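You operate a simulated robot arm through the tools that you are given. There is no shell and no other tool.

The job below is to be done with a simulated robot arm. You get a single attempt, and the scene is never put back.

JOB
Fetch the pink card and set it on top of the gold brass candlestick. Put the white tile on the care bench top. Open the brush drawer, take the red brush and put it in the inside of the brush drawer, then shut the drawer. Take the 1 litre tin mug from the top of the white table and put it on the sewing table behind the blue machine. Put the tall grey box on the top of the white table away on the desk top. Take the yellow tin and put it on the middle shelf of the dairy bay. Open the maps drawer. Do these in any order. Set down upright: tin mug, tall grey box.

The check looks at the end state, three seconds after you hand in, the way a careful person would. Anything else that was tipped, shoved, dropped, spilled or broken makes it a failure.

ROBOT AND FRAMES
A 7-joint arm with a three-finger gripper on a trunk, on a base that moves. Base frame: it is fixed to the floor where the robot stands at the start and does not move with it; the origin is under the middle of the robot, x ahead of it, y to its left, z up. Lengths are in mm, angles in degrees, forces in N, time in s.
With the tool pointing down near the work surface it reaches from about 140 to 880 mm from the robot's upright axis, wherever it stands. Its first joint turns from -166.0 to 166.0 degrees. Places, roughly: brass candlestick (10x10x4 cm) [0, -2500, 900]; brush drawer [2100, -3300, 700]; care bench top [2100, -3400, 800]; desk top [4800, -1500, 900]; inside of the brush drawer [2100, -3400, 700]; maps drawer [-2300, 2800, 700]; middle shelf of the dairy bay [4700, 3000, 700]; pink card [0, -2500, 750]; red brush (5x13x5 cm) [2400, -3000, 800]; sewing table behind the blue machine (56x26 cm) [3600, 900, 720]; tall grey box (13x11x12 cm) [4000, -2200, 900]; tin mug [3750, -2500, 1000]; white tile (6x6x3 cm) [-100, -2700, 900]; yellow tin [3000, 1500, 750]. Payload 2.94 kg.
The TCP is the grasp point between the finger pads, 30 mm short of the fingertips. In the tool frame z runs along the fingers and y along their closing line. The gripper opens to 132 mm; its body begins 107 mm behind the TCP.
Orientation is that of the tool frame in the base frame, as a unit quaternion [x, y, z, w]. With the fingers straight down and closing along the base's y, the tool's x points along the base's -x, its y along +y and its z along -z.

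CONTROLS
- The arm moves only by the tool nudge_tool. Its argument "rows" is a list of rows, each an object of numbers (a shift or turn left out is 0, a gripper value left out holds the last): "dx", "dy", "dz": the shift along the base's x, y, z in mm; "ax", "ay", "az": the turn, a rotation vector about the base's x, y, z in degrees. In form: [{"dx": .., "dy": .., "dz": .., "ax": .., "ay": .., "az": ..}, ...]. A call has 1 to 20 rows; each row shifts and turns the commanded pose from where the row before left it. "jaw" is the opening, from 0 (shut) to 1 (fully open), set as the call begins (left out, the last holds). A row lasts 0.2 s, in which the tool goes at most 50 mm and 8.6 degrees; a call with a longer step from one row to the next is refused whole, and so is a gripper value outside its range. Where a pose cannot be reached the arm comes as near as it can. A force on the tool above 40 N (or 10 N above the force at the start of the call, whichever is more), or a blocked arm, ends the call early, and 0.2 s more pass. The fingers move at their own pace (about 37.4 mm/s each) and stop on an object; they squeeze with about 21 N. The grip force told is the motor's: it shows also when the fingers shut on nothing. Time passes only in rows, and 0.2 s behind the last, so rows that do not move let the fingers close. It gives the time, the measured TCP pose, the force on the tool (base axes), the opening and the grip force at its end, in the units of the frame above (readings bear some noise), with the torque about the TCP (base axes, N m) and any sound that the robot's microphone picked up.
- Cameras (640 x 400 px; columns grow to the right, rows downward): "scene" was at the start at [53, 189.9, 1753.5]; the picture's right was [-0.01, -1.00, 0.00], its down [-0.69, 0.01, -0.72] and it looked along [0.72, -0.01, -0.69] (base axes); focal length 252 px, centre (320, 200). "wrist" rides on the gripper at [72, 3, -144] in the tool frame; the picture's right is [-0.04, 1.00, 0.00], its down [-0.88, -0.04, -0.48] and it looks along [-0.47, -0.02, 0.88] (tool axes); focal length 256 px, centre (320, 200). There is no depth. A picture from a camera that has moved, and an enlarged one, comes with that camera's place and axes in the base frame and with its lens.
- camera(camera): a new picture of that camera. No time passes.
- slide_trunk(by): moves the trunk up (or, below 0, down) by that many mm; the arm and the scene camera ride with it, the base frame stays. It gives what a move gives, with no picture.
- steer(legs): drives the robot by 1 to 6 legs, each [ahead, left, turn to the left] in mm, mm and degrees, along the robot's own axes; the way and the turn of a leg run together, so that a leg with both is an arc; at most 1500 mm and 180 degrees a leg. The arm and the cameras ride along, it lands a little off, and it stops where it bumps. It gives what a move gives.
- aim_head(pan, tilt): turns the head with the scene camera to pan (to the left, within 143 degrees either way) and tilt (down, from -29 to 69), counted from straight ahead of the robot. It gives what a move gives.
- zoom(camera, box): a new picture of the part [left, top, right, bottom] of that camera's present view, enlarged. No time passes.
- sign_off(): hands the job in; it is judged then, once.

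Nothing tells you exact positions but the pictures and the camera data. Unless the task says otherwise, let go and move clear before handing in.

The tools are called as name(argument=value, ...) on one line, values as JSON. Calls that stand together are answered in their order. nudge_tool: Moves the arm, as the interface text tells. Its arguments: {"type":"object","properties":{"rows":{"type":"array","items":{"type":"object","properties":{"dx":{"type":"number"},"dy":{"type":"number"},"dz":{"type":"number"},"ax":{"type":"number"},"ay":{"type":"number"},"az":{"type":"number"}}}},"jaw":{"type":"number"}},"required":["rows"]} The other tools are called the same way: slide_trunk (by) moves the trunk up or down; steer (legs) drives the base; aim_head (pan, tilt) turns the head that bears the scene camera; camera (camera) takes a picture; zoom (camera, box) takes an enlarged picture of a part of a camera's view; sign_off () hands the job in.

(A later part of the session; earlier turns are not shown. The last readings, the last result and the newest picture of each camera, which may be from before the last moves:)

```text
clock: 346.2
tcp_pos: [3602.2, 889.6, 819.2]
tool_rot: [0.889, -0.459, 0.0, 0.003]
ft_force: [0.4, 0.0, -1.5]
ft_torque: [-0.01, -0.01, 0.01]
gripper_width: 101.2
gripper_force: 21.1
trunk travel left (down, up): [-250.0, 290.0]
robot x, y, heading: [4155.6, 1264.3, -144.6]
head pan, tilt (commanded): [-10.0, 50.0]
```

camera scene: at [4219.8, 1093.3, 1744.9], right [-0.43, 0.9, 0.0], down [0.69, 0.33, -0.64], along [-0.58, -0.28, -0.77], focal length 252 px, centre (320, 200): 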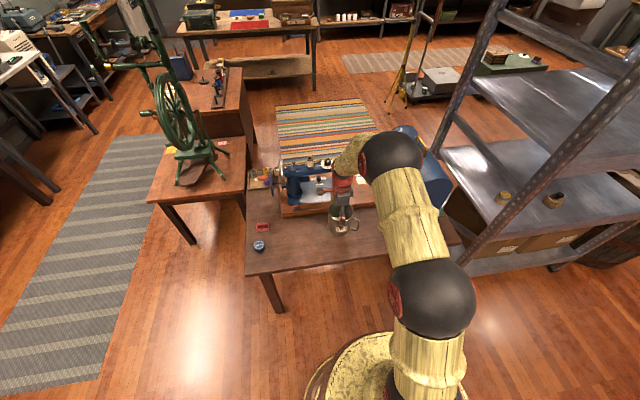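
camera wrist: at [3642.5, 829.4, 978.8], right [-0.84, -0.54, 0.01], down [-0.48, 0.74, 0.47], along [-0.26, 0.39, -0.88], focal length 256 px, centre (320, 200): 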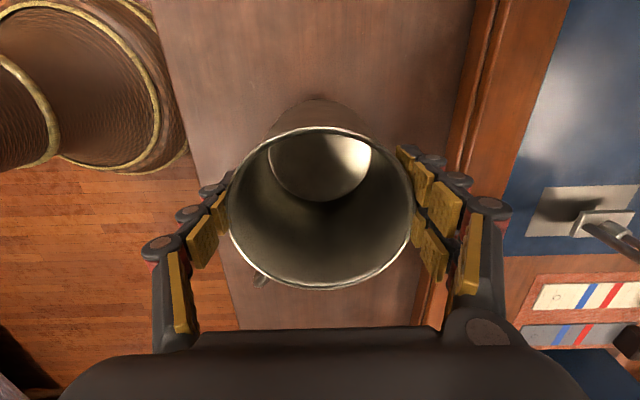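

nudge_tool(rows=[{"dz": -5}])

zoom(camera="scene", box=[280, 170, 400, 250])

```text
clock: 346.6
tcp_pos: [3602.6, 888.0, 818.2]
tool_rot: [0.888, -0.459, -0.002, 0.005]
ft_force: [2.1, 0.7, 14.4]
ft_torque: [0.4, -0.53, -0.24]
gripper_width: 101.7
gripper_force: 21.4
trunk travel left (down, up): [-250.0, 290.0]
robot x, y, heading: [4156.9, 1264.5, -144.6]
head pan, tilt (commanded): [-10.0, 50.0]
```

```text
5.00 times, centred on (340, 210) of scene
camera zoom: at [4221.5, 1094.2, 1745.1], right [-0.43, 0.9, 0.0], down [0.69, 0.33, -0.64], along [-0.58, -0.28, -0.77], focal length 1261 px, centre (220, 150)
```

zoom: 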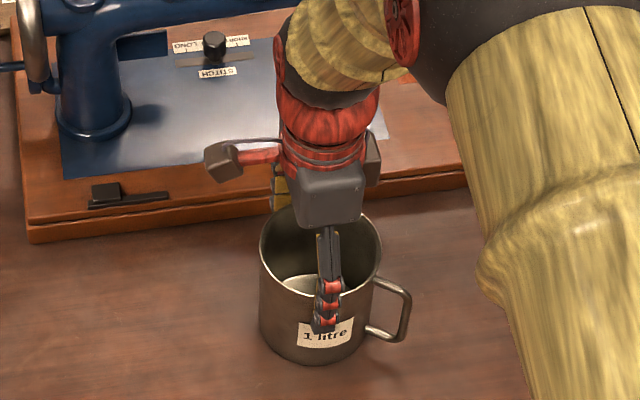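

Contact. Releasing the mug and rising straight up.

nudge_tool(rows=[{"dz": 1}, {"dz": 0}, {"dz": 0}, {"dz": 0}], jaw=1.0)

nudge_tool(rows=[{"dz": 20}, {"dz": 40}, {"dz": 45}, {"dz": 45}, {"dz": 45}, {"dz": 45}, {"dz": 40}])

camera(camera="wrist")

camera(camera="scene")

```text
clock: 347.6
tcp_pos: [3604.2, 889.0, 817.0]
tool_rot: [0.889, -0.459, -0.001, 0.003]
ft_force: [0.2, -0.1, 0.0]
ft_torque: [0.02, -0.01, 0.0]
gripper_width: 132.2
gripper_force: 0.0
trunk travel left (down, up): [-250.0, 290.0]
robot x, y, heading: [4155.5, 1263.9, -144.5]
head pan, tilt (commanded): [-10.0, 50.0]
```

```text
clock: 349.2
tcp_pos: [3603.6, 888.8, 1097.2]
tool_rot: [0.889, -0.459, -0.001, 0.003]
ft_force: [0.9, 0.7, 0.6]
ft_torque: [0.0, 0.0, -0.02]
gripper_width: 131.7
gripper_force: 0.0
trunk travel left (down, up): [-250.0, 290.0]
robot x, y, heading: [4155.3, 1260.9, -144.7]
head pan, tilt (commanded): [-10.0, 50.0]
```

```text
taken
camera wrist: at [3643.0, 828.5, 1240.0], right [-0.84, -0.54, 0.01], down [-0.48, 0.74, 0.47], along [-0.26, 0.39, -0.88], focal length 256 px, centre (320, 200)
```

wrist: 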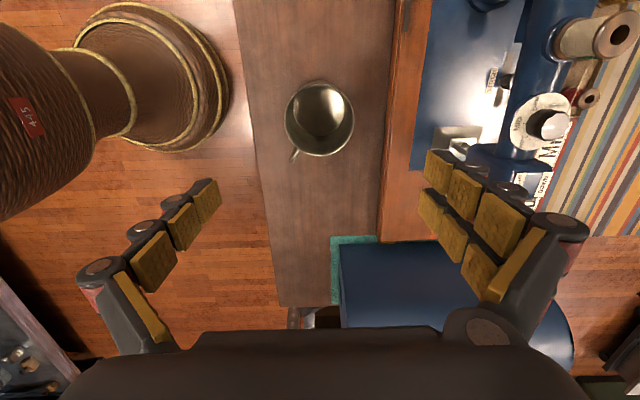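

```text
taken
camera scene: at [4220.8, 1094.0, 1744.9], right [-0.43, 0.9, 0.0], down [0.69, 0.33, -0.64], along [-0.58, -0.28, -0.77], focal length 252 px, centre (320, 200)
```

scene: 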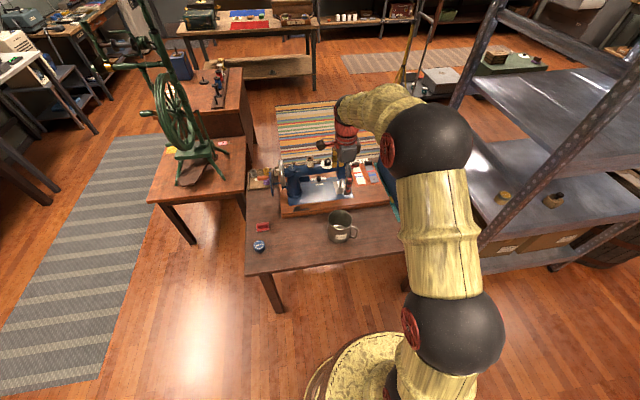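

Mug placed upright behind the machine. Retracting, then strafing to the rack to find the yellow tin.

nudge_tool(rows=[{"dx": 37.4, "dy": 26.7}, {"dx": 37.4, "dy": 26.7}, {"dx": 37.4, "dy": 26.7}, {"dx": 37.4, "dy": 26.7}, {"dx": 37.4, "dy": 26.7}, {"dx": 10, "dy": 7}], jaw=0.7)

steer(legs=[[0, -900, -0.5]])

aim_head(pan=0, tilt=40)

camera(camera="scene")

camera(camera="wrist")

```text
clock: 350.6
tcp_pos: [3801.1, 1028.2, 1097.9]
tool_rot: [0.889, -0.459, -0.001, 0.004]
ft_force: [-0.5, -0.2, -0.5]
ft_torque: [-0.05, 0.1, -0.02]
gripper_width: 92.6
gripper_force: 0.1
trunk travel left (down, up): [-250.0, 290.0]
robot x, y, heading: [4153.8, 1265.2, -144.4]
head pan, tilt (commanded): [-10.0, 50.0]
```

```text
clock: 355.4
tcp_pos: [3275.8, 1780.9, 1095.3]
tool_rot: [0.885, -0.465, 0.0, 0.003]
ft_force: [0.3, -0.7, -0.2]
ft_torque: [0.03, 0.0, -0.02]
gripper_width: 92.5
gripper_force: 0.0
trunk travel left (down, up): [-250.0, 290.0]
robot x, y, heading: [3636.1, 2011.3, -145.6]
head pan, tilt (commanded): [-10.0, 50.0]
```

```text
clock: 356.1
tcp_pos: [3276.4, 1780.6, 1096.2]
tool_rot: [0.885, -0.465, -0.001, 0.004]
ft_force: [-1.5, -0.8, -1.1]
ft_torque: [0.0, -0.03, -0.02]
gripper_width: 92.4
gripper_force: 0.0
trunk travel left (down, up): [-250.0, 290.0]
robot x, y, heading: [3634.7, 2012.2, -145.3]
head pan, tilt (commanded): [0.0, 40.0]
```

```text
taken
camera scene: at [3696.4, 1823.3, 1759.0], right [-0.57, 0.82, 0.0], down [0.53, 0.36, -0.77], along [-0.63, -0.43, -0.64], focal length 252 px, centre (320, 200)
```

scene: 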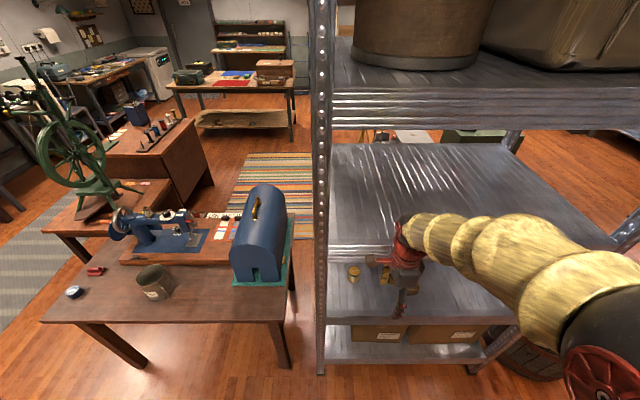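

```text
taken
camera wrist: at [3315.0, 1719.8, 1240.0], right [-0.85, -0.53, 0.01], down [-0.46, 0.75, 0.47], along [-0.26, 0.4, -0.88], focal length 256 px, centre (320, 200)
```

wrist: 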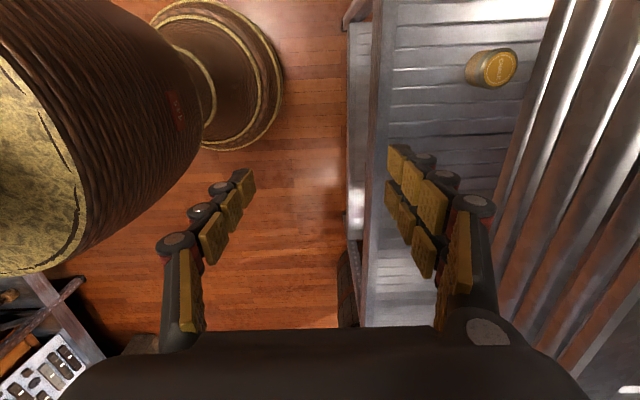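

I can see the yellow tin on the rack's second shelf. Zooming for detail.

zoom(camera="scene", box=[310, 230, 430, 330])

zoom(camera="wrist", box=[370, 0, 600, 140])

```text
4.00 times, centred on (370, 280) of scene
camera zoom: at [3696.4, 1823.3, 1759.0], right [-0.57, 0.82, 0.0], down [0.53, 0.36, -0.77], along [-0.63, -0.43, -0.64], focal length 1009 px, centre (120, -120)
```

zoom: 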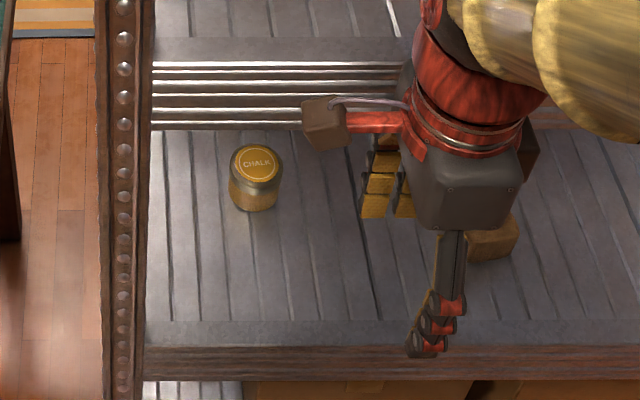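

```text
2.78 times, centred on (485, 70) of wrist
camera zoom: at [3315.0, 1719.8, 1240.0], right [-0.85, -0.53, 0.01], down [-0.46, 0.75, 0.47], along [-0.26, 0.4, -0.88], focal length 712 px, centre (-139, 562)
```

zoom: 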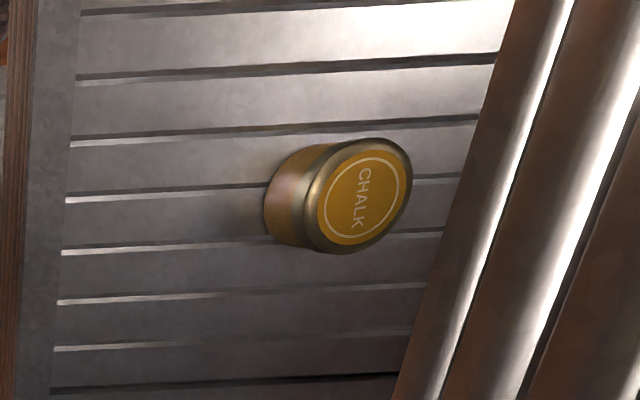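

It's a chalk tin ~60 mm wide, top at z≈772, 163 mm inside the shelf under the next shelf. I'll use a pitched (≈55°) standard-yaw grasp so the camera clears the shelf. First yaw back and pitch outside the rack.

nudge_tool(rows=[{"az": 8.2}, {"az": 8.2}, {"az": 8.2}, {"az": 8.2}, {"az": 8.2}, {"az": 8.2}, {"az": 8.2}, {"az": 8.2}, {"az": 8.2}, {"az": 8.2}, {"az": 8.2}])

nudge_tool(rows=[{"ax": -4.46, "ay": 6.47, "dz": -25}, {"ax": -4.46, "ay": 6.47, "dz": -28}, {"ax": -4.46, "ay": 6.47, "dz": -30}, {"ax": -4.46, "ay": 6.47, "dz": -30}, {"ax": -4.46, "ay": 6.47, "dz": -30}, {"ax": -4.46, "ay": 6.47, "dz": -30}, {"ax": -4.46, "ay": 6.47, "dz": -30}])

camera(camera="wrist")

camera(camera="scene")

```text
clock: 358.5
tcp_pos: [3275.4, 1779.6, 1097.7]
tool_rot: [0.954, 0.3, 0.003, 0.002]
ft_force: [-0.1, -0.2, 0.3]
ft_torque: [0.02, 0.02, 0.01]
gripper_width: 92.3
gripper_force: 0.1
trunk travel left (down, up): [-250.0, 290.0]
robot x, y, heading: [3630.9, 2011.8, -145.6]
head pan, tilt (commanded): [0.0, 40.0]
```

```text
clock: 360.1
tcp_pos: [3301.1, 1786.7, 966.6]
tool_rot: [0.878, 0.282, -0.366, 0.127]
ft_force: [0.0, -0.4, 0.9]
ft_torque: [0.06, -0.07, 0.0]
gripper_width: 92.6
gripper_force: 0.4
out of reach, approached as far as the arm can: row 5, 6, 7
trunk travel left (down, up): [-250.0, 290.0]
robot x, y, heading: [3632.3, 2008.5, -145.5]
head pan, tilt (commanded): [0.0, 40.0]
```

```text
taken
camera wrist: at [3426.3, 1875.9, 1015.9], right [0.56, -0.83, 0.05], down [-0.26, -0.12, 0.96], along [-0.79, -0.55, -0.28], focal length 256 px, centre (320, 200)
```

wrist: 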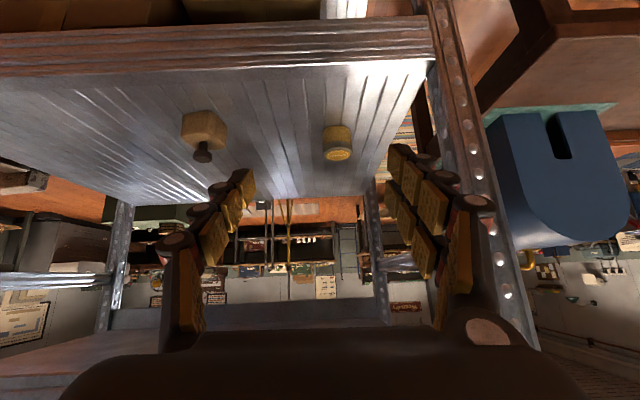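

```text
taken
camera scene: at [3697.8, 1824.1, 1759.2], right [-0.57, 0.82, 0.0], down [0.53, 0.36, -0.77], along [-0.63, -0.43, -0.64], focal length 252 px, centre (320, 200)
```

scene: 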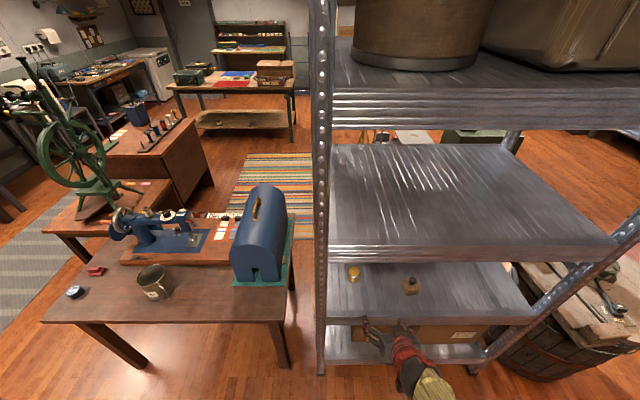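

The tool is pitched 46° and outside the rack. Moving forward and down to a pre-grasp just short of the tin.

nudge_tool(rows=[{"dx": -18, "dy": -18, "dz": -22, "ax": -0.81, "ay": 1.17}, {"dx": -20, "dy": -20, "dz": -22, "ax": -0.81, "ay": 1.17}, {"dx": -22, "dy": -23, "dz": -22, "ax": -0.81, "ay": 1.17}, {"dx": -22, "dy": -23, "dz": -20, "ax": -0.81, "ay": 1.17}, {"dx": -24, "dy": -25, "dz": -18, "ax": -0.81, "ay": 1.17}, {"dx": -24, "dy": -25, "dz": -18, "ax": -0.81, "ay": 1.17}, {"dx": -24, "dy": -25, "dz": -18, "ax": -0.81, "ay": 1.17}])

camera(camera="wrist")

camera(camera="scene")

```text
clock: 361.7
tcp_pos: [3232.6, 1760.5, 934.9]
tool_rot: [0.847, 0.273, -0.431, 0.15]
ft_force: [-1.3, 0.1, -1.2]
ft_torque: [-0.03, 0.02, -0.02]
gripper_width: 92.3
gripper_force: 0.1
out of reach, approached as far as the arm can: row 1, 2, 3, 4, 5, 6, 7
trunk travel left (down, up): [-250.0, 290.0]
robot x, y, heading: [3632.1, 2012.5, -145.4]
head pan, tilt (commanded): [0.0, 40.0]
```

```text
taken
camera wrist: at [3361.4, 1851.3, 960.0], right [0.57, -0.82, 0.05], down [-0.14, -0.03, 0.99], along [-0.81, -0.57, -0.13], focal length 256 px, centre (320, 200)
```

wrist: 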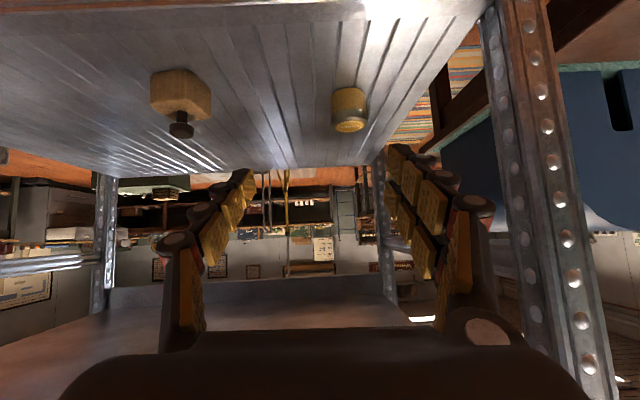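

```text
taken
camera scene: at [3693.5, 1821.8, 1758.8], right [-0.57, 0.82, 0.0], down [0.53, 0.36, -0.76], along [-0.63, -0.43, -0.64], focal length 252 px, centre (320, 200)
```

scene: 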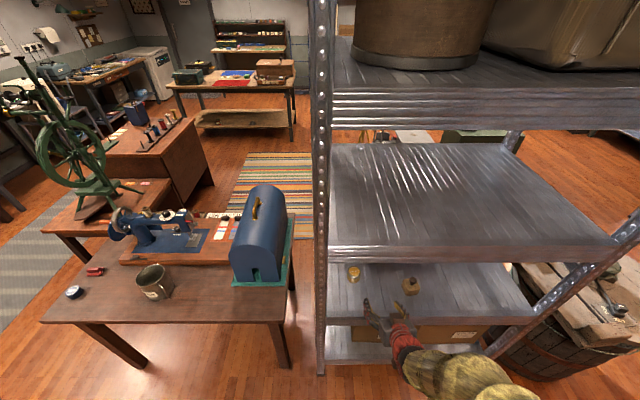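

The arm is cramped this close. I'll back the base 160 mm so it can extend, as worked with the drawers.

steer(legs=[[-160, 30, 0.3]])

nudge_tool(rows=[{"dx": -25, "dy": -16, "dz": -5}, {"dx": -25, "dy": -16, "dz": -5}, {"dx": -25, "dy": -16, "dz": -5}, {"dx": -25, "dy": -16, "dz": -10}, {"dx": -25, "dy": -16, "dz": -10}])

camera(camera="scene")

```text
clock: 363.1
tcp_pos: [3384.4, 1824.1, 939.3]
tool_rot: [0.845, 0.276, -0.433, 0.153]
ft_force: [-0.6, 0.5, -0.4]
ft_torque: [0.0, -0.01, -0.03]
gripper_width: 92.6
gripper_force: 0.1
trunk travel left (down, up): [-250.0, 290.0]
robot x, y, heading: [3784.2, 2079.4, -145.4]
head pan, tilt (commanded): [0.0, 40.0]
```

```text
clock: 364.3
tcp_pos: [3259.3, 1747.5, 901.2]
tool_rot: [0.844, 0.278, -0.431, 0.156]
ft_force: [0.1, 0.3, -1.1]
ft_torque: [0.0, 0.02, 0.0]
gripper_width: 92.4
gripper_force: 0.1
trunk travel left (down, up): [-250.0, 290.0]
robot x, y, heading: [3787.2, 2078.0, -144.9]
head pan, tilt (commanded): [0.0, 40.0]
```

```text
taken
camera scene: at [3847.6, 1890.8, 1759.0], right [-0.57, 0.82, 0.0], down [0.53, 0.37, -0.77], along [-0.63, -0.44, -0.64], focal length 252 px, centre (320, 200)
```

scene: 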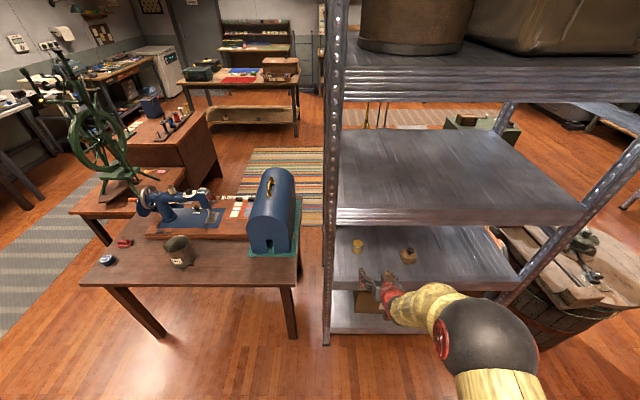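

Now the arm extends freely. Moving to the pre-grasp in front of the tin.

nudge_tool(rows=[{"dx": -22.7, "dy": -23.9, "dz": -15, "az": -0.66}, {"dx": -22.7, "dy": -23.9, "dz": -15, "az": -0.66}, {"dx": -22.7, "dy": -23.9, "dz": -15, "az": -0.66}, {"dx": -22.7, "dy": -23.9, "dz": -15, "az": -0.66}, {"dx": -22.7, "dy": -23.9, "dz": -15, "az": -0.66}])

camera(camera="wrist")

zoom(camera="scene", box=[320, 200, 480, 320])

```text
clock: 365.5
tcp_pos: [3155.5, 1707.8, 871.5]
tool_rot: [0.852, 0.255, -0.433, 0.146]
ft_force: [0.4, -0.5, -0.1]
ft_torque: [-0.01, -0.01, -0.02]
gripper_width: 92.5
gripper_force: 0.0
out of reach, approached as far as the arm can: row 1, 2, 3, 4, 5
trunk travel left (down, up): [-250.0, 290.0]
robot x, y, heading: [3781.9, 2075.5, -145.2]
head pan, tilt (commanded): [0.0, 40.0]
```

```text
taken
camera wrist: at [3288.8, 1793.8, 894.4], right [0.54, -0.84, 0.06], down [-0.14, -0.02, 0.99], along [-0.83, -0.54, -0.13], focal length 256 px, centre (320, 200)
```

wrist: 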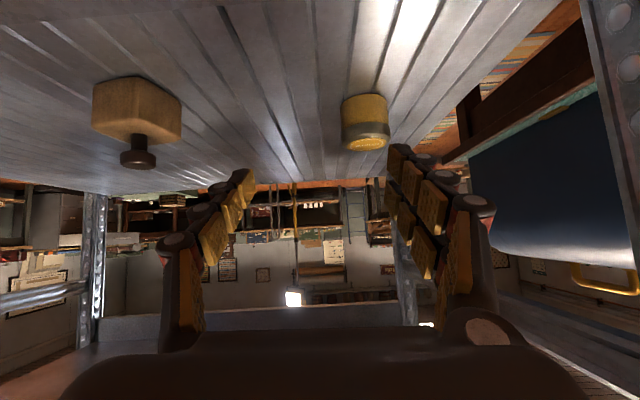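

```text
3.33 times, centred on (400, 260) of scene
camera zoom: at [3847.9, 1891.3, 1759.1], right [-0.57, 0.82, 0.0], down [0.53, 0.37, -0.77], along [-0.63, -0.44, -0.64], focal length 841 px, centre (53, 0)
```

zoom: 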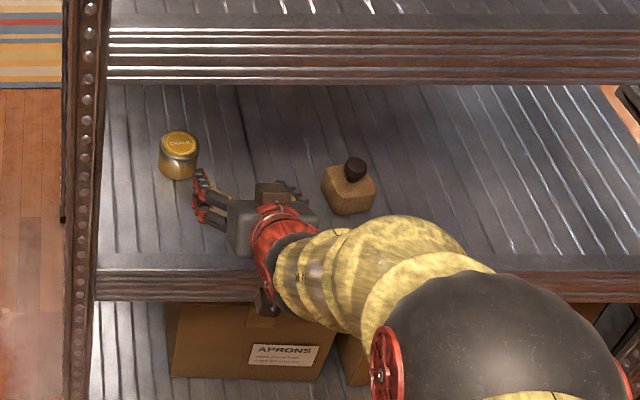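

The arm keeps getting stuck in an awkward branch at this height. I'll un-pitch outside the rack, lower the trunk (bringing the shoulder nearer this height) and try again.

nudge_tool(rows=[{"dx": 22, "dy": 15, "dz": 5}, {"dx": 22, "dy": 15, "dz": 10}, {"dx": 22, "dy": 15, "dz": 15, "ax": 2.2, "ay": -3.1}, {"dx": 22, "dy": 15, "dz": 20, "ax": 4.4, "ay": -6.3}, {"dx": 18, "dy": 12, "dz": 20, "ax": 4.4, "ay": -6.3}, {"dx": 10, "dy": 7, "dz": 20, "ax": 4.4, "ay": -6.3}, {"dz": 20, "ax": 4.4, "ay": -6.3}, {"dz": 20, "ax": 4.4, "ay": -6.3}, {"dz": 20, "ax": 4.4, "ay": -6.3}, {"dz": 20, "ax": 4.4, "ay": -6.3}])

camera(camera="scene")

```text
clock: 367.7
tcp_pos: [3268.0, 1767.9, 1011.2]
tool_rot: [0.95, 0.289, -0.096, 0.066]
ft_force: [0.1, 0.1, 0.0]
ft_torque: [-0.02, -0.04, -0.02]
gripper_width: 92.3
gripper_force: 0.1
out of reach, approached as far as the arm can: row 1, 6, 7, 8, 9
trunk travel left (down, up): [-250.0, 290.0]
robot x, y, heading: [3783.7, 2077.1, -144.9]
head pan, tilt (commanded): [0.0, 40.0]
```

```text
taken
camera scene: at [3847.0, 1890.5, 1759.0], right [-0.57, 0.82, 0.0], down [0.53, 0.37, -0.77], along [-0.63, -0.44, -0.64], focal length 252 px, centre (320, 200)
```

scene: 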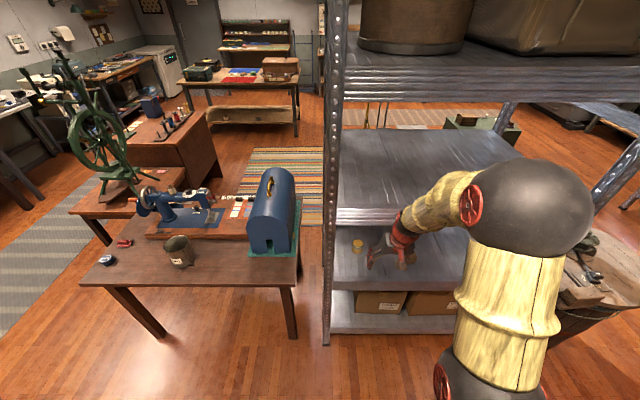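

Fixing the small tilt, then lowering the trunk 250 mm with the tool outside the rack.

nudge_tool(rows=[{"ax": 5.2, "ay": -4.1, "dx": 10, "dy": 7}, {"ax": 5.2, "ay": -4.1, "dx": 10, "dy": 7}])

slide_trunk(by=-240)

camera(camera="scene")

camera(camera="wrist")

```text
clock: 368.3
tcp_pos: [3288.4, 1781.8, 1011.4]
tool_rot: [0.957, 0.292, -0.002, -0.001]
ft_force: [-0.1, -0.1, -0.6]
ft_torque: [-0.01, -0.01, -0.01]
gripper_width: 92.1
gripper_force: 0.1
trunk travel left (down, up): [-250.0, 290.0]
robot x, y, heading: [3785.2, 2078.0, -145.0]
head pan, tilt (commanded): [0.0, 40.0]
```

```text
clock: 370.8
tcp_pos: [3288.7, 1781.7, 772.3]
tool_rot: [0.956, 0.292, -0.002, 0.001]
ft_force: [-0.2, 0.1, 0.0]
ft_torque: [0.01, -0.03, -0.02]
gripper_width: 92.5
gripper_force: 0.1
trunk travel left (down, up): [-10.0, 530.0]
robot x, y, heading: [3785.6, 2076.8, -145.3]
head pan, tilt (commanded): [0.0, 40.0]
```

```text
taken
camera scene: at [3847.8, 1890.9, 1519.2], right [-0.57, 0.82, 0.0], down [0.53, 0.37, -0.77], along [-0.63, -0.44, -0.64], focal length 252 px, centre (320, 200)
```

scene: 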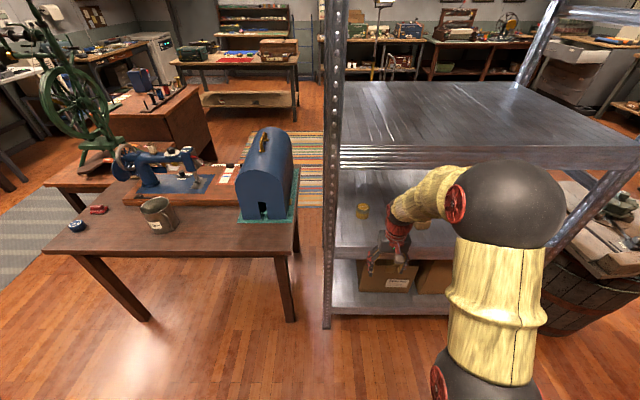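

```text
taken
camera wrist: at [3350.9, 1818.9, 914.2], right [0.52, -0.85, 0.0], down [-0.75, -0.46, 0.48], along [-0.41, -0.25, -0.88], focal length 256 px, centre (320, 200)
```

wrist: 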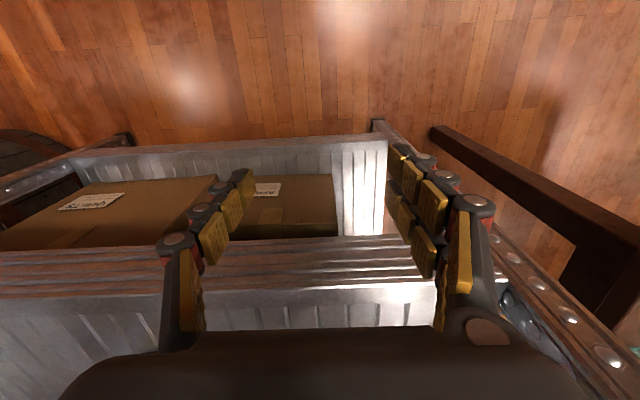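

Shelf edge is at z≈719. With the shoulder lower, I'll pitch the tool 55° here, outside the rack.

nudge_tool(rows=[{"ax": -4.49, "ay": 6.45, "dz": 12}, {"ax": -4.49, "ay": 6.45, "dz": 12}, {"ax": -4.49, "ay": 6.45, "dz": 12}, {"ax": -4.49, "ay": 6.45, "dz": 12}, {"ax": -4.49, "ay": 6.45, "dz": 12}, {"ax": -4.49, "ay": 6.45, "dz": 12}, {"ax": -4.49, "ay": 6.45, "dz": 12}])

camera(camera="scene")

camera(camera="wrist")

```text
clock: 372.6
tcp_pos: [3300.5, 1784.6, 785.1]
tool_rot: [0.882, 0.267, -0.366, 0.128]
ft_force: [-0.2, -0.8, -1.3]
ft_torque: [0.01, 0.0, 0.02]
gripper_width: 92.1
gripper_force: 0.0
out of reach, approached as far as the arm can: row 7
trunk travel left (down, up): [-10.0, 530.0]
robot x, y, heading: [3788.2, 2079.7, -145.3]
head pan, tilt (commanded): [0.0, 40.0]
stopped in row 7: the arm was blocked; the commanded pose is now the measured one
```

```text
taken
camera scene: at [3845.5, 1889.5, 1518.9], right [-0.57, 0.82, 0.0], down [0.53, 0.37, -0.76], along [-0.63, -0.44, -0.64], focal length 252 px, centre (320, 200)
```

scene: 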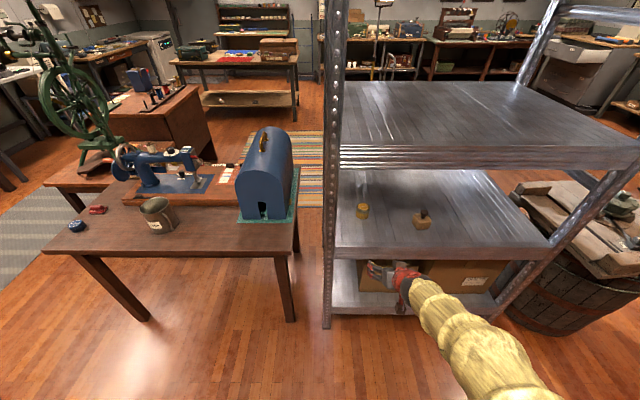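

```text
taken
camera wrist: at [3428.1, 1870.0, 833.1], right [0.54, -0.84, 0.06], down [-0.27, -0.1, 0.96], along [-0.8, -0.53, -0.28], focal length 256 px, centre (320, 200)
```

wrist: 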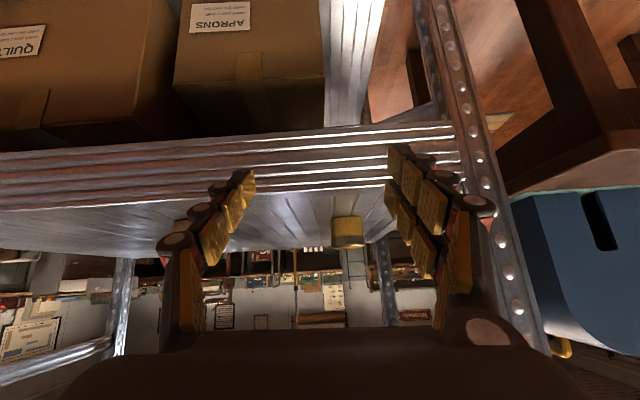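

The lowered trunk blocks the elbow. I'll undo that: un-pitch, raise the trunk back, and use the proven drawer-style horizontal pose, then roll the wrist to put the camera on top.

nudge_tool(rows=[{"ax": 4.49, "ay": -6.45, "dz": 5}, {"ax": 4.49, "ay": -6.45, "dz": 5}, {"ax": 4.49, "ay": -6.45, "dz": 5}, {"ax": 4.49, "ay": -6.45, "dz": 5}, {"ax": 4.49, "ay": -6.45, "dz": 5}, {"ax": 3.5, "ay": -5, "dz": 5}])

slide_trunk(by=240)

camera(camera="scene")

```text
clock: 374.0
tcp_pos: [3301.5, 1785.1, 816.7]
tool_rot: [0.958, 0.286, -0.001, 0.007]
ft_force: [-0.8, -0.1, -0.6]
ft_torque: [0.03, -0.07, -0.01]
gripper_width: 92.3
gripper_force: 0.0
trunk travel left (down, up): [-10.0, 530.0]
robot x, y, heading: [3785.8, 2079.2, -145.4]
head pan, tilt (commanded): [0.0, 40.0]
```

```text
clock: 376.5
tcp_pos: [3301.7, 1785.8, 1058.6]
tool_rot: [0.958, 0.286, -0.002, 0.009]
ft_force: [-0.8, -0.2, -0.4]
ft_torque: [0.03, 0.0, 0.02]
gripper_width: 92.3
gripper_force: 0.0
trunk travel left (down, up): [-250.0, 290.0]
robot x, y, heading: [3782.5, 2078.1, -145.2]
head pan, tilt (commanded): [0.0, 40.0]
```

```text
taken
camera scene: at [3847.5, 1890.7, 1758.9], right [-0.57, 0.82, 0.0], down [0.53, 0.37, -0.77], along [-0.63, -0.44, -0.64], focal length 252 px, centre (320, 200)
```

scene: 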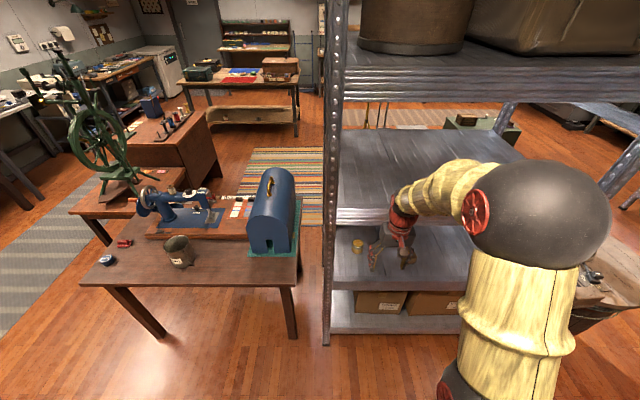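

nudge_tool(rows=[{"dx": 26, "dy": 18, "dz": -37, "az": -8.2}, {"dx": 26, "dy": 18, "dz": -37, "az": -8.2}, {"az": -8.2}, {"az": -8.2}, {"az": -8.2}, {"az": -8.2}, {"az": -8.2}, {"az": -8.2}, {"az": -8.2}, {"az": -8.2}, {"az": -8.2}], jaw=0.75)

nudge_tool(rows=[{"ax": -4.2, "ay": 6.0, "dz": -20}, {"ax": -4.68, "ay": 6.73, "dz": -20}, {"ax": -4.68, "ay": 6.73, "dz": -25}, {"ax": -4.68, "ay": 6.73, "dz": -25}])

nudge_tool(rows=[{"ax": -4.68, "ay": 6.73, "dz": -20}, {"ax": -4.68, "ay": 6.73, "dz": -20}, {"ax": -4.68, "ay": 6.73, "dz": -20}, {"ax": -4.68, "ay": 6.73, "dz": -20}, {"ax": -4.68, "ay": 6.73, "dz": -20}, {"ax": -4.68, "ay": 6.73, "dz": -20}])

camera(camera="scene")

```text
clock: 378.9
tcp_pos: [3352.3, 1821.7, 985.0]
tool_rot: [0.879, -0.477, -0.008, 0.005]
ft_force: [0.7, -1.0, 0.6]
ft_torque: [0.01, 0.02, 0.01]
gripper_width: 99.2
gripper_force: 0.1
trunk travel left (down, up): [-250.0, 290.0]
robot x, y, heading: [3786.2, 2079.7, -145.1]
head pan, tilt (commanded): [0.0, 40.0]
```

```text
clock: 379.9
tcp_pos: [3361.2, 1823.0, 889.7]
tool_rot: [0.85, -0.462, -0.114, 0.226]
ft_force: [3.1, 0.5, -0.8]
ft_torque: [-0.1, 0.26, 0.0]
gripper_width: 96.6
gripper_force: 0.1
out of reach, approached as far as the arm can: row 4
trunk travel left (down, up): [-250.0, 290.0]
robot x, y, heading: [3783.2, 2077.1, -145.1]
head pan, tilt (commanded): [0.0, 40.0]
```

```text
clock: 381.3
tcp_pos: [3353.2, 1820.0, 781.5]
tool_rot: [0.661, -0.362, -0.299, 0.585]
ft_force: [-1.0, 0.6, 0.9]
ft_torque: [0.04, -0.05, 0.0]
gripper_width: 98.9
gripper_force: 0.0
out of reach, approached as far as the arm can: row 1
trunk travel left (down, up): [-250.0, 290.0]
robot x, y, heading: [3783.3, 2077.7, -145.1]
head pan, tilt (commanded): [0.0, 40.0]
```

```text
taken
camera scene: at [3847.9, 1890.9, 1759.0], right [-0.57, 0.82, 0.0], down [0.53, 0.37, -0.77], along [-0.63, -0.44, -0.64], focal length 252 px, centre (320, 200)
```

scene: 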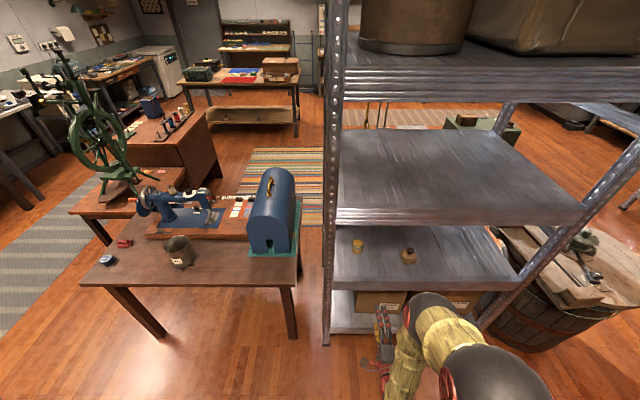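

The drawer-style pose works here. Levelling, then rolling the wrist +90° about its axis so the camera ends on top.

nudge_tool(rows=[{"ax": -4.6, "ay": 6.4}, {"ax": -6.7, "ay": -4.68}, {"ax": -6.7, "ay": -4.68}, {"ax": -6.7, "ay": -4.68}, {"ax": -6.7, "ay": -4.68}, {"ax": -6.7, "ay": -4.68}, {"ax": -6.7, "ay": -4.68}, {"ax": -6.7, "ay": -4.68}, {"ax": -6.7, "ay": -4.68}, {"ax": -6.7, "ay": -4.68}, {"ax": -6.7, "ay": -4.68}, {"ax": -6.7, "ay": -4.68}])

camera(camera="wrist")

camera(camera="scene")

```text
clock: 383.9
tcp_pos: [3357.2, 1827.7, 780.7]
tool_rot: [-0.224, 0.675, -0.208, -0.671]
ft_force: [0.4, 0.0, 0.8]
ft_torque: [0.02, -0.01, -0.06]
gripper_width: 99.0
gripper_force: 0.1
out of reach, approached as far as the arm can: row 12
trunk travel left (down, up): [-250.0, 290.0]
robot x, y, heading: [3782.2, 2075.4, -145.1]
head pan, tilt (commanded): [0.0, 40.0]
```

```text
taken
camera wrist: at [3473.1, 1911.4, 854.4], right [-0.58, 0.81, -0.02], down [0.41, 0.27, -0.87], along [-0.7, -0.52, -0.49], focal length 256 px, centre (320, 200)
```

wrist: 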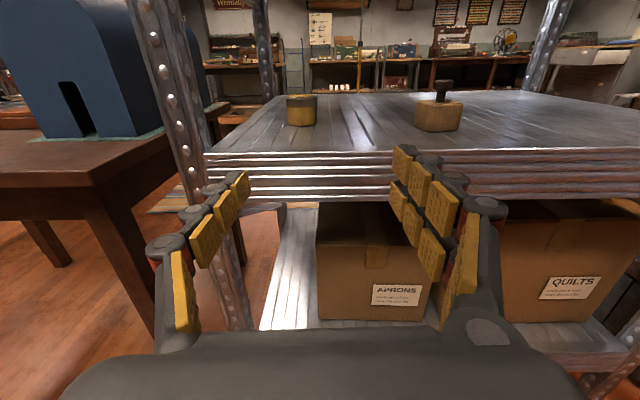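

```text
taken
camera scene: at [3849.2, 1890.8, 1759.0], right [-0.57, 0.82, 0.0], down [0.53, 0.37, -0.77], along [-0.63, -0.44, -0.64], focal length 252 px, centre (320, 200)
```

scene: 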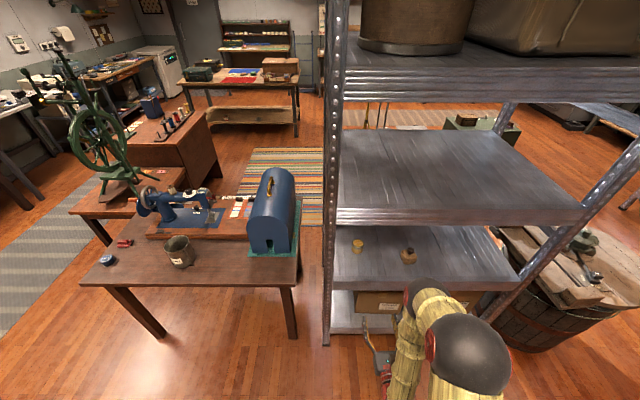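

The roll worked — camera on top, tool level, pointing at the shelf. I'll zoom both cameras for a precise fix on the tin and shelf height.

zoom(camera="wrist", box=[250, 80, 400, 180])

zoom(camera="scene", box=[330, 220, 410, 270])

```text
4.00 times, centred on (325, 130) of wrist
camera zoom: at [3473.1, 1911.4, 854.4], right [-0.58, 0.81, -0.02], down [0.41, 0.27, -0.87], along [-0.7, -0.52, -0.49], focal length 1024 px, centre (300, 480)
```

zoom: 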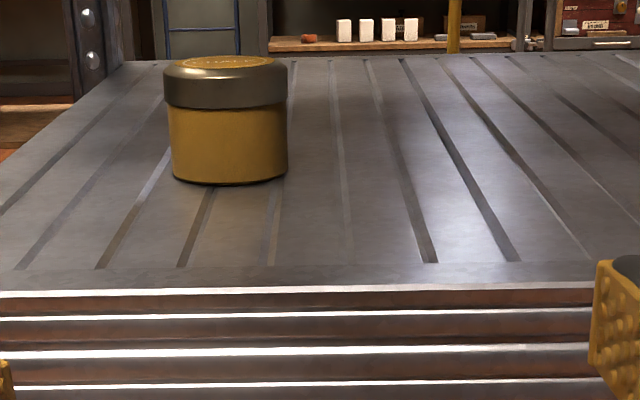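

```text
8.00 times, centred on (370, 245) of scene
camera zoom: at [3849.2, 1890.8, 1759.0], right [-0.57, 0.82, 0.0], down [0.53, 0.37, -0.77], along [-0.63, -0.44, -0.64], focal length 2018 px, centre (-80, -160)
```

zoom: 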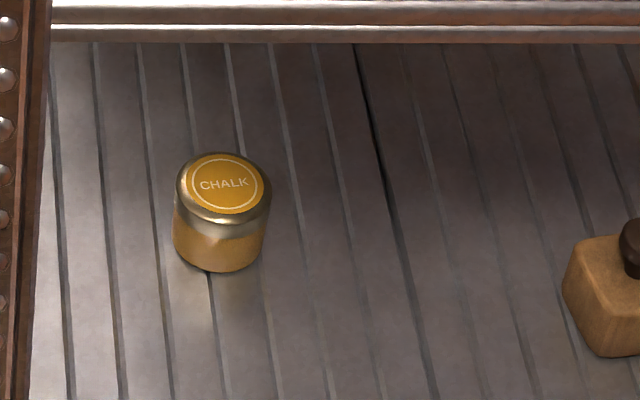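

Tin: centre (3062.6,1568.3), 51 mm tall, standing on the shelf at z≈734, with a slightly wider metal lid band. I'll approach level at z≈778 with lateral correction.

nudge_tool(rows=[{"dx": -20, "dy": -28}, {"dx": -26, "dy": -24}, {"dx": -32, "dy": -28}, {"dx": -32, "dy": -28}, {"dx": -32, "dy": -28}, {"dx": -32, "dy": -28}, {"dx": -32, "dy": -28}])

camera(camera="wrist")

camera(camera="scene")

```text
clock: 385.5
tcp_pos: [3279.6, 1784.0, 787.8]
tool_rot: [-0.23, 0.675, -0.206, -0.67]
ft_force: [1.5, 1.2, -1.1]
ft_torque: [-0.02, 0.06, -0.03]
gripper_width: 98.8
gripper_force: 0.2
out of reach, approached as far as the arm can: row 1, 2, 3, 4, 5, 6, 7
trunk travel left (down, up): [-250.0, 290.0]
robot x, y, heading: [3785.5, 2078.2, -145.2]
head pan, tilt (commanded): [0.0, 40.0]
```

```text
taken
camera wrist: at [3394.7, 1867.9, 862.2], right [-0.59, 0.81, -0.01], down [0.4, 0.28, -0.87], along [-0.7, -0.52, -0.49], focal length 256 px, centre (320, 200)
```

wrist: 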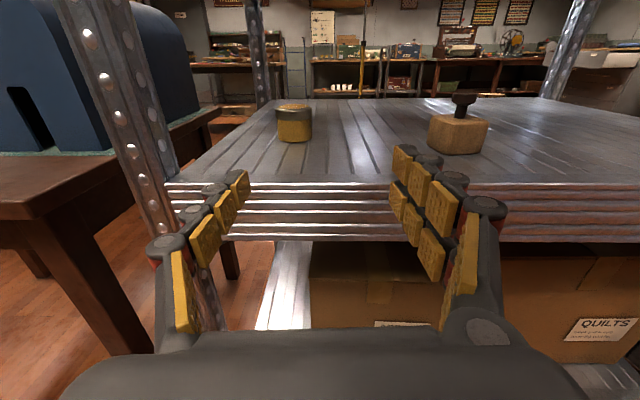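

```text
taken
camera scene: at [3847.1, 1890.5, 1759.1], right [-0.57, 0.82, 0.0], down [0.53, 0.37, -0.77], along [-0.63, -0.44, -0.64], focal length 252 px, centre (320, 200)
```

scene: 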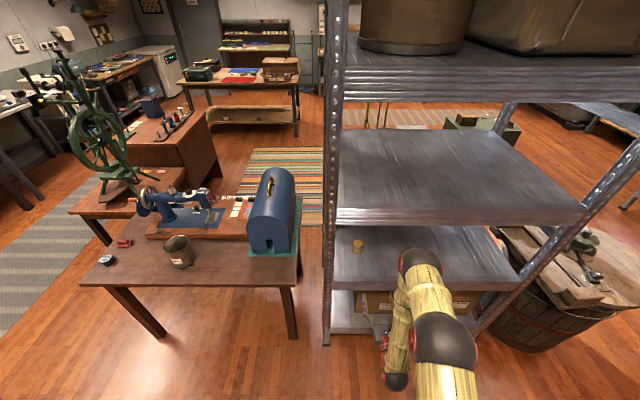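

The arm can't extend in this roll, and driving in would put the elbow near the upper shelf. A better way: use the earlier pitched standard-yaw pose (elbow well back) and position with base and trunk. Undoing the roll and pitch first.

nudge_tool(rows=[{"dx": 15, "dy": 10, "ax": 6.63, "ay": 4.79}, {"dx": 15, "dy": 10, "ax": 6.63, "ay": 4.79}, {"dx": 15, "dy": 10, "ax": 6.63, "ay": 4.79}, {"dx": 15, "dy": 10, "ax": 6.63, "ay": 4.79}, {"ax": 6.63, "ay": 4.79}, {"ax": 6.63, "ay": 4.79}, {"ax": 6.63, "ay": 4.79}, {"ax": 6.63, "ay": 4.79}, {"ax": 6.63, "ay": 4.79}, {"ax": 6.63, "ay": 4.79}, {"ax": 6.63, "ay": 4.79}])

nudge_tool(rows=[{"ax": 4.68, "ay": -6.73, "dz": 25}, {"ax": 4.68, "ay": -6.73, "dz": 25}, {"ax": 4.68, "ay": -6.73, "dz": 25}, {"ax": 4.68, "ay": -6.73, "dz": 25}, {"ax": 4.68, "ay": -6.73, "dz": 25}, {"ax": 4.68, "ay": -6.73, "dz": 25}, {"ax": 4.68, "ay": -6.73, "dz": 25}, {"ax": 4.68, "ay": -6.73, "dz": 20}, {"ax": 4.68, "ay": -6.73, "dz": 20}, {"ax": 4.68, "ay": -6.73, "dz": 20}, {"ax": 4.5, "ay": -6.4, "dz": 20}])

camera(camera="scene")

```text
clock: 387.9
tcp_pos: [3338.5, 1821.7, 789.2]
tool_rot: [0.63, -0.318, -0.334, 0.625]
ft_force: [-0.1, -0.1, 0.1]
ft_torque: [0.01, 0.03, 0.01]
gripper_width: 99.1
gripper_force: 0.0
trunk travel left (down, up): [-250.0, 290.0]
robot x, y, heading: [3781.4, 2077.9, -145.1]
head pan, tilt (commanded): [0.0, 40.0]
```

```text
clock: 390.3
tcp_pos: [3359.8, 1832.7, 952.4]
tool_rot: [0.88, -0.446, -0.072, 0.143]
ft_force: [0.2, 1.1, 0.0]
ft_torque: [0.0, -0.03, 0.0]
gripper_width: 98.6
gripper_force: 0.1
out of reach, approached as far as the arm can: row 9, 10, 11
trunk travel left (down, up): [-250.0, 290.0]
robot x, y, heading: [3784.2, 2081.9, -144.9]
head pan, tilt (commanded): [0.0, 40.0]
```

```text
taken
camera scene: at [3847.3, 1890.5, 1759.0], right [-0.57, 0.82, 0.0], down [0.53, 0.37, -0.77], along [-0.63, -0.44, -0.64], focal length 252 px, centre (320, 200)
```

scene: 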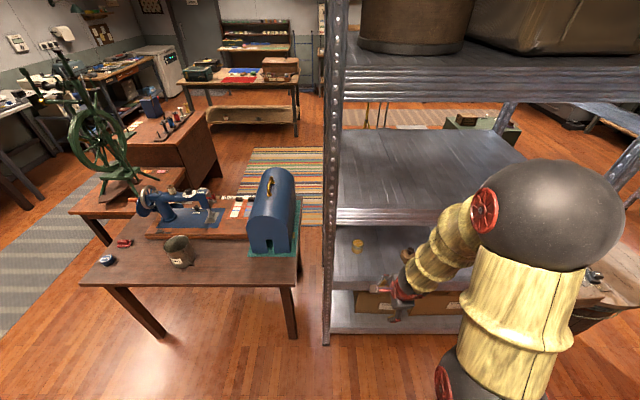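

nudge_tool(rows=[{"ax": 2.08, "ay": 1.53, "az": 7.75}, {"ax": 2.08, "ay": 1.53, "az": 7.75}, {"ax": 2.08, "ay": 1.53, "az": 7.75}, {"ax": 2.08, "ay": 1.53, "az": 7.75}, {"ax": 2.08, "ay": 1.53, "az": 7.75}, {"ax": 2.08, "ay": 1.53, "az": 7.75}, {"ax": 2.08, "ay": 1.53, "az": 7.75}, {"ax": 2.08, "ay": 1.53, "az": 7.75}, {"ax": 2.08, "ay": 1.53, "az": 7.75}, {"ax": 2.08, "ay": 1.53, "az": 7.75}, {"ax": 2.08, "ay": 1.53, "az": 7.75}])

nudge_tool(rows=[{"dx": -8, "dy": -5, "ax": -4.18, "ay": 6.0, "dz": -5}, {"dx": -8, "dy": -5, "ax": -4.18, "ay": 6.0, "dz": -5}, {"dx": -8, "dy": -5, "ax": -4.18, "ay": 6.0, "dz": -5}, {"dx": -8, "dy": -5, "ax": -4.18, "ay": 6.0, "dz": -5}, {"dx": -8, "dy": -5, "ax": -4.18, "ay": 6.0, "dz": -5}])

camera(camera="scene")

camera(camera="wrist")

```text
clock: 392.7
tcp_pos: [3359.9, 1832.3, 951.8]
tool_rot: [0.939, 0.305, -0.15, 0.051]
ft_force: [0.3, 0.0, 0.1]
ft_torque: [-0.02, 0.0, 0.05]
gripper_width: 98.9
gripper_force: 0.1
trunk travel left (down, up): [-250.0, 290.0]
robot x, y, heading: [3783.2, 2077.4, -145.2]
head pan, tilt (commanded): [0.0, 40.0]
```

```text
clock: 393.9
tcp_pos: [3324.4, 1807.3, 937.6]
tool_rot: [0.858, 0.283, -0.407, 0.133]
ft_force: [-0.2, -0.3, 0.6]
ft_torque: [0.02, 0.0, 0.0]
gripper_width: 99.0
gripper_force: 0.0
out of reach, approached as far as the arm can: row 1
trunk travel left (down, up): [-250.0, 290.0]
robot x, y, heading: [3781.7, 2076.1, -145.0]
head pan, tilt (commanded): [0.0, 40.0]
```

```text
taken
camera scene: at [3847.9, 1891.0, 1759.1], right [-0.57, 0.82, 0.0], down [0.53, 0.37, -0.77], along [-0.63, -0.44, -0.64], focal length 252 px, centre (320, 200)
```

scene: 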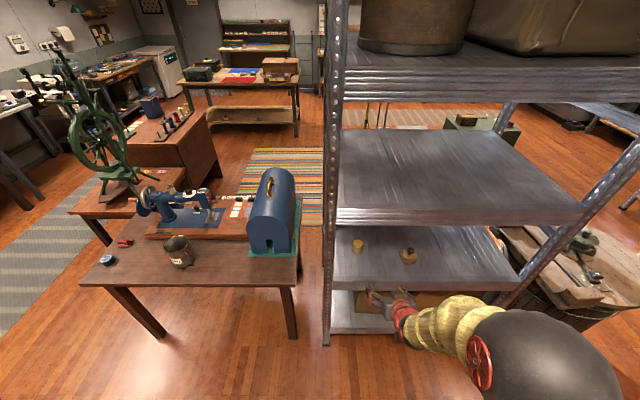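

```text
taken
camera wrist: at [3452.3, 1898.1, 970.9], right [0.57, -0.82, 0.03], down [-0.17, -0.08, 0.98], along [-0.8, -0.57, -0.19], focal length 256 px, centre (320, 200)
```

wrist: 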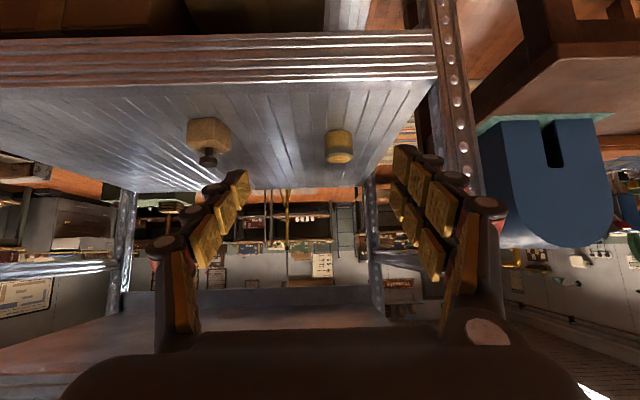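

This pose is good: elbow high and well back, tool pitched ~39° below horizontal. Lowering the trunk 142 mm, then I'll drive in partway.

slide_trunk(by=-142)

steer(legs=[[215, 46, 0]])

camera(camera="wrist")

camera(camera="scene")

```text
clock: 395.6
tcp_pos: [3325.5, 1806.9, 793.1]
tool_rot: [0.859, 0.282, -0.406, 0.132]
ft_force: [0.2, 0.6, -0.4]
ft_torque: [-0.02, 0.04, 0.0]
gripper_width: 98.8
gripper_force: 0.0
trunk travel left (down, up): [-108.0, 432.0]
robot x, y, heading: [3783.4, 2076.9, -145.1]
head pan, tilt (commanded): [0.0, 40.0]
```

```text
clock: 397.3
tcp_pos: [3175.6, 1646.8, 793.9]
tool_rot: [0.859, 0.284, -0.405, 0.134]
ft_force: [-0.3, 0.5, 0.0]
ft_torque: [-0.05, -0.03, 0.0]
gripper_width: 98.9
gripper_force: 0.1
trunk travel left (down, up): [-108.0, 432.0]
robot x, y, heading: [3632.2, 1916.1, -144.9]
head pan, tilt (commanded): [0.0, 40.0]
```

```text
taken
camera wrist: at [3303.1, 1736.8, 828.5], right [0.57, -0.82, 0.03], down [-0.18, -0.08, 0.98], along [-0.8, -0.57, -0.19], focal length 256 px, centre (320, 200)
```

wrist: 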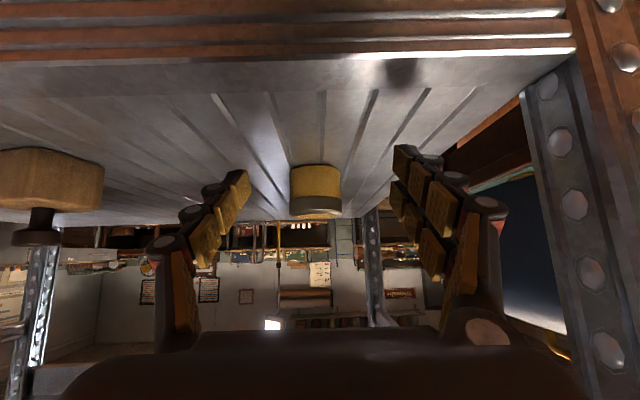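

```text
taken
camera scene: at [3697.9, 1730.0, 1617.1], right [-0.57, 0.82, 0.0], down [0.53, 0.37, -0.77], along [-0.63, -0.44, -0.64], focal length 252 px, centre (320, 200)
```

scene: 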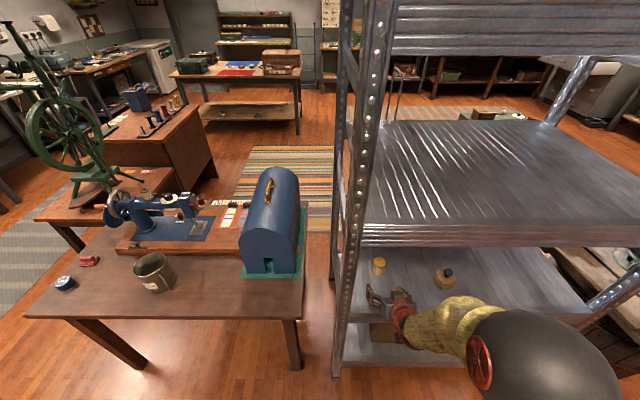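

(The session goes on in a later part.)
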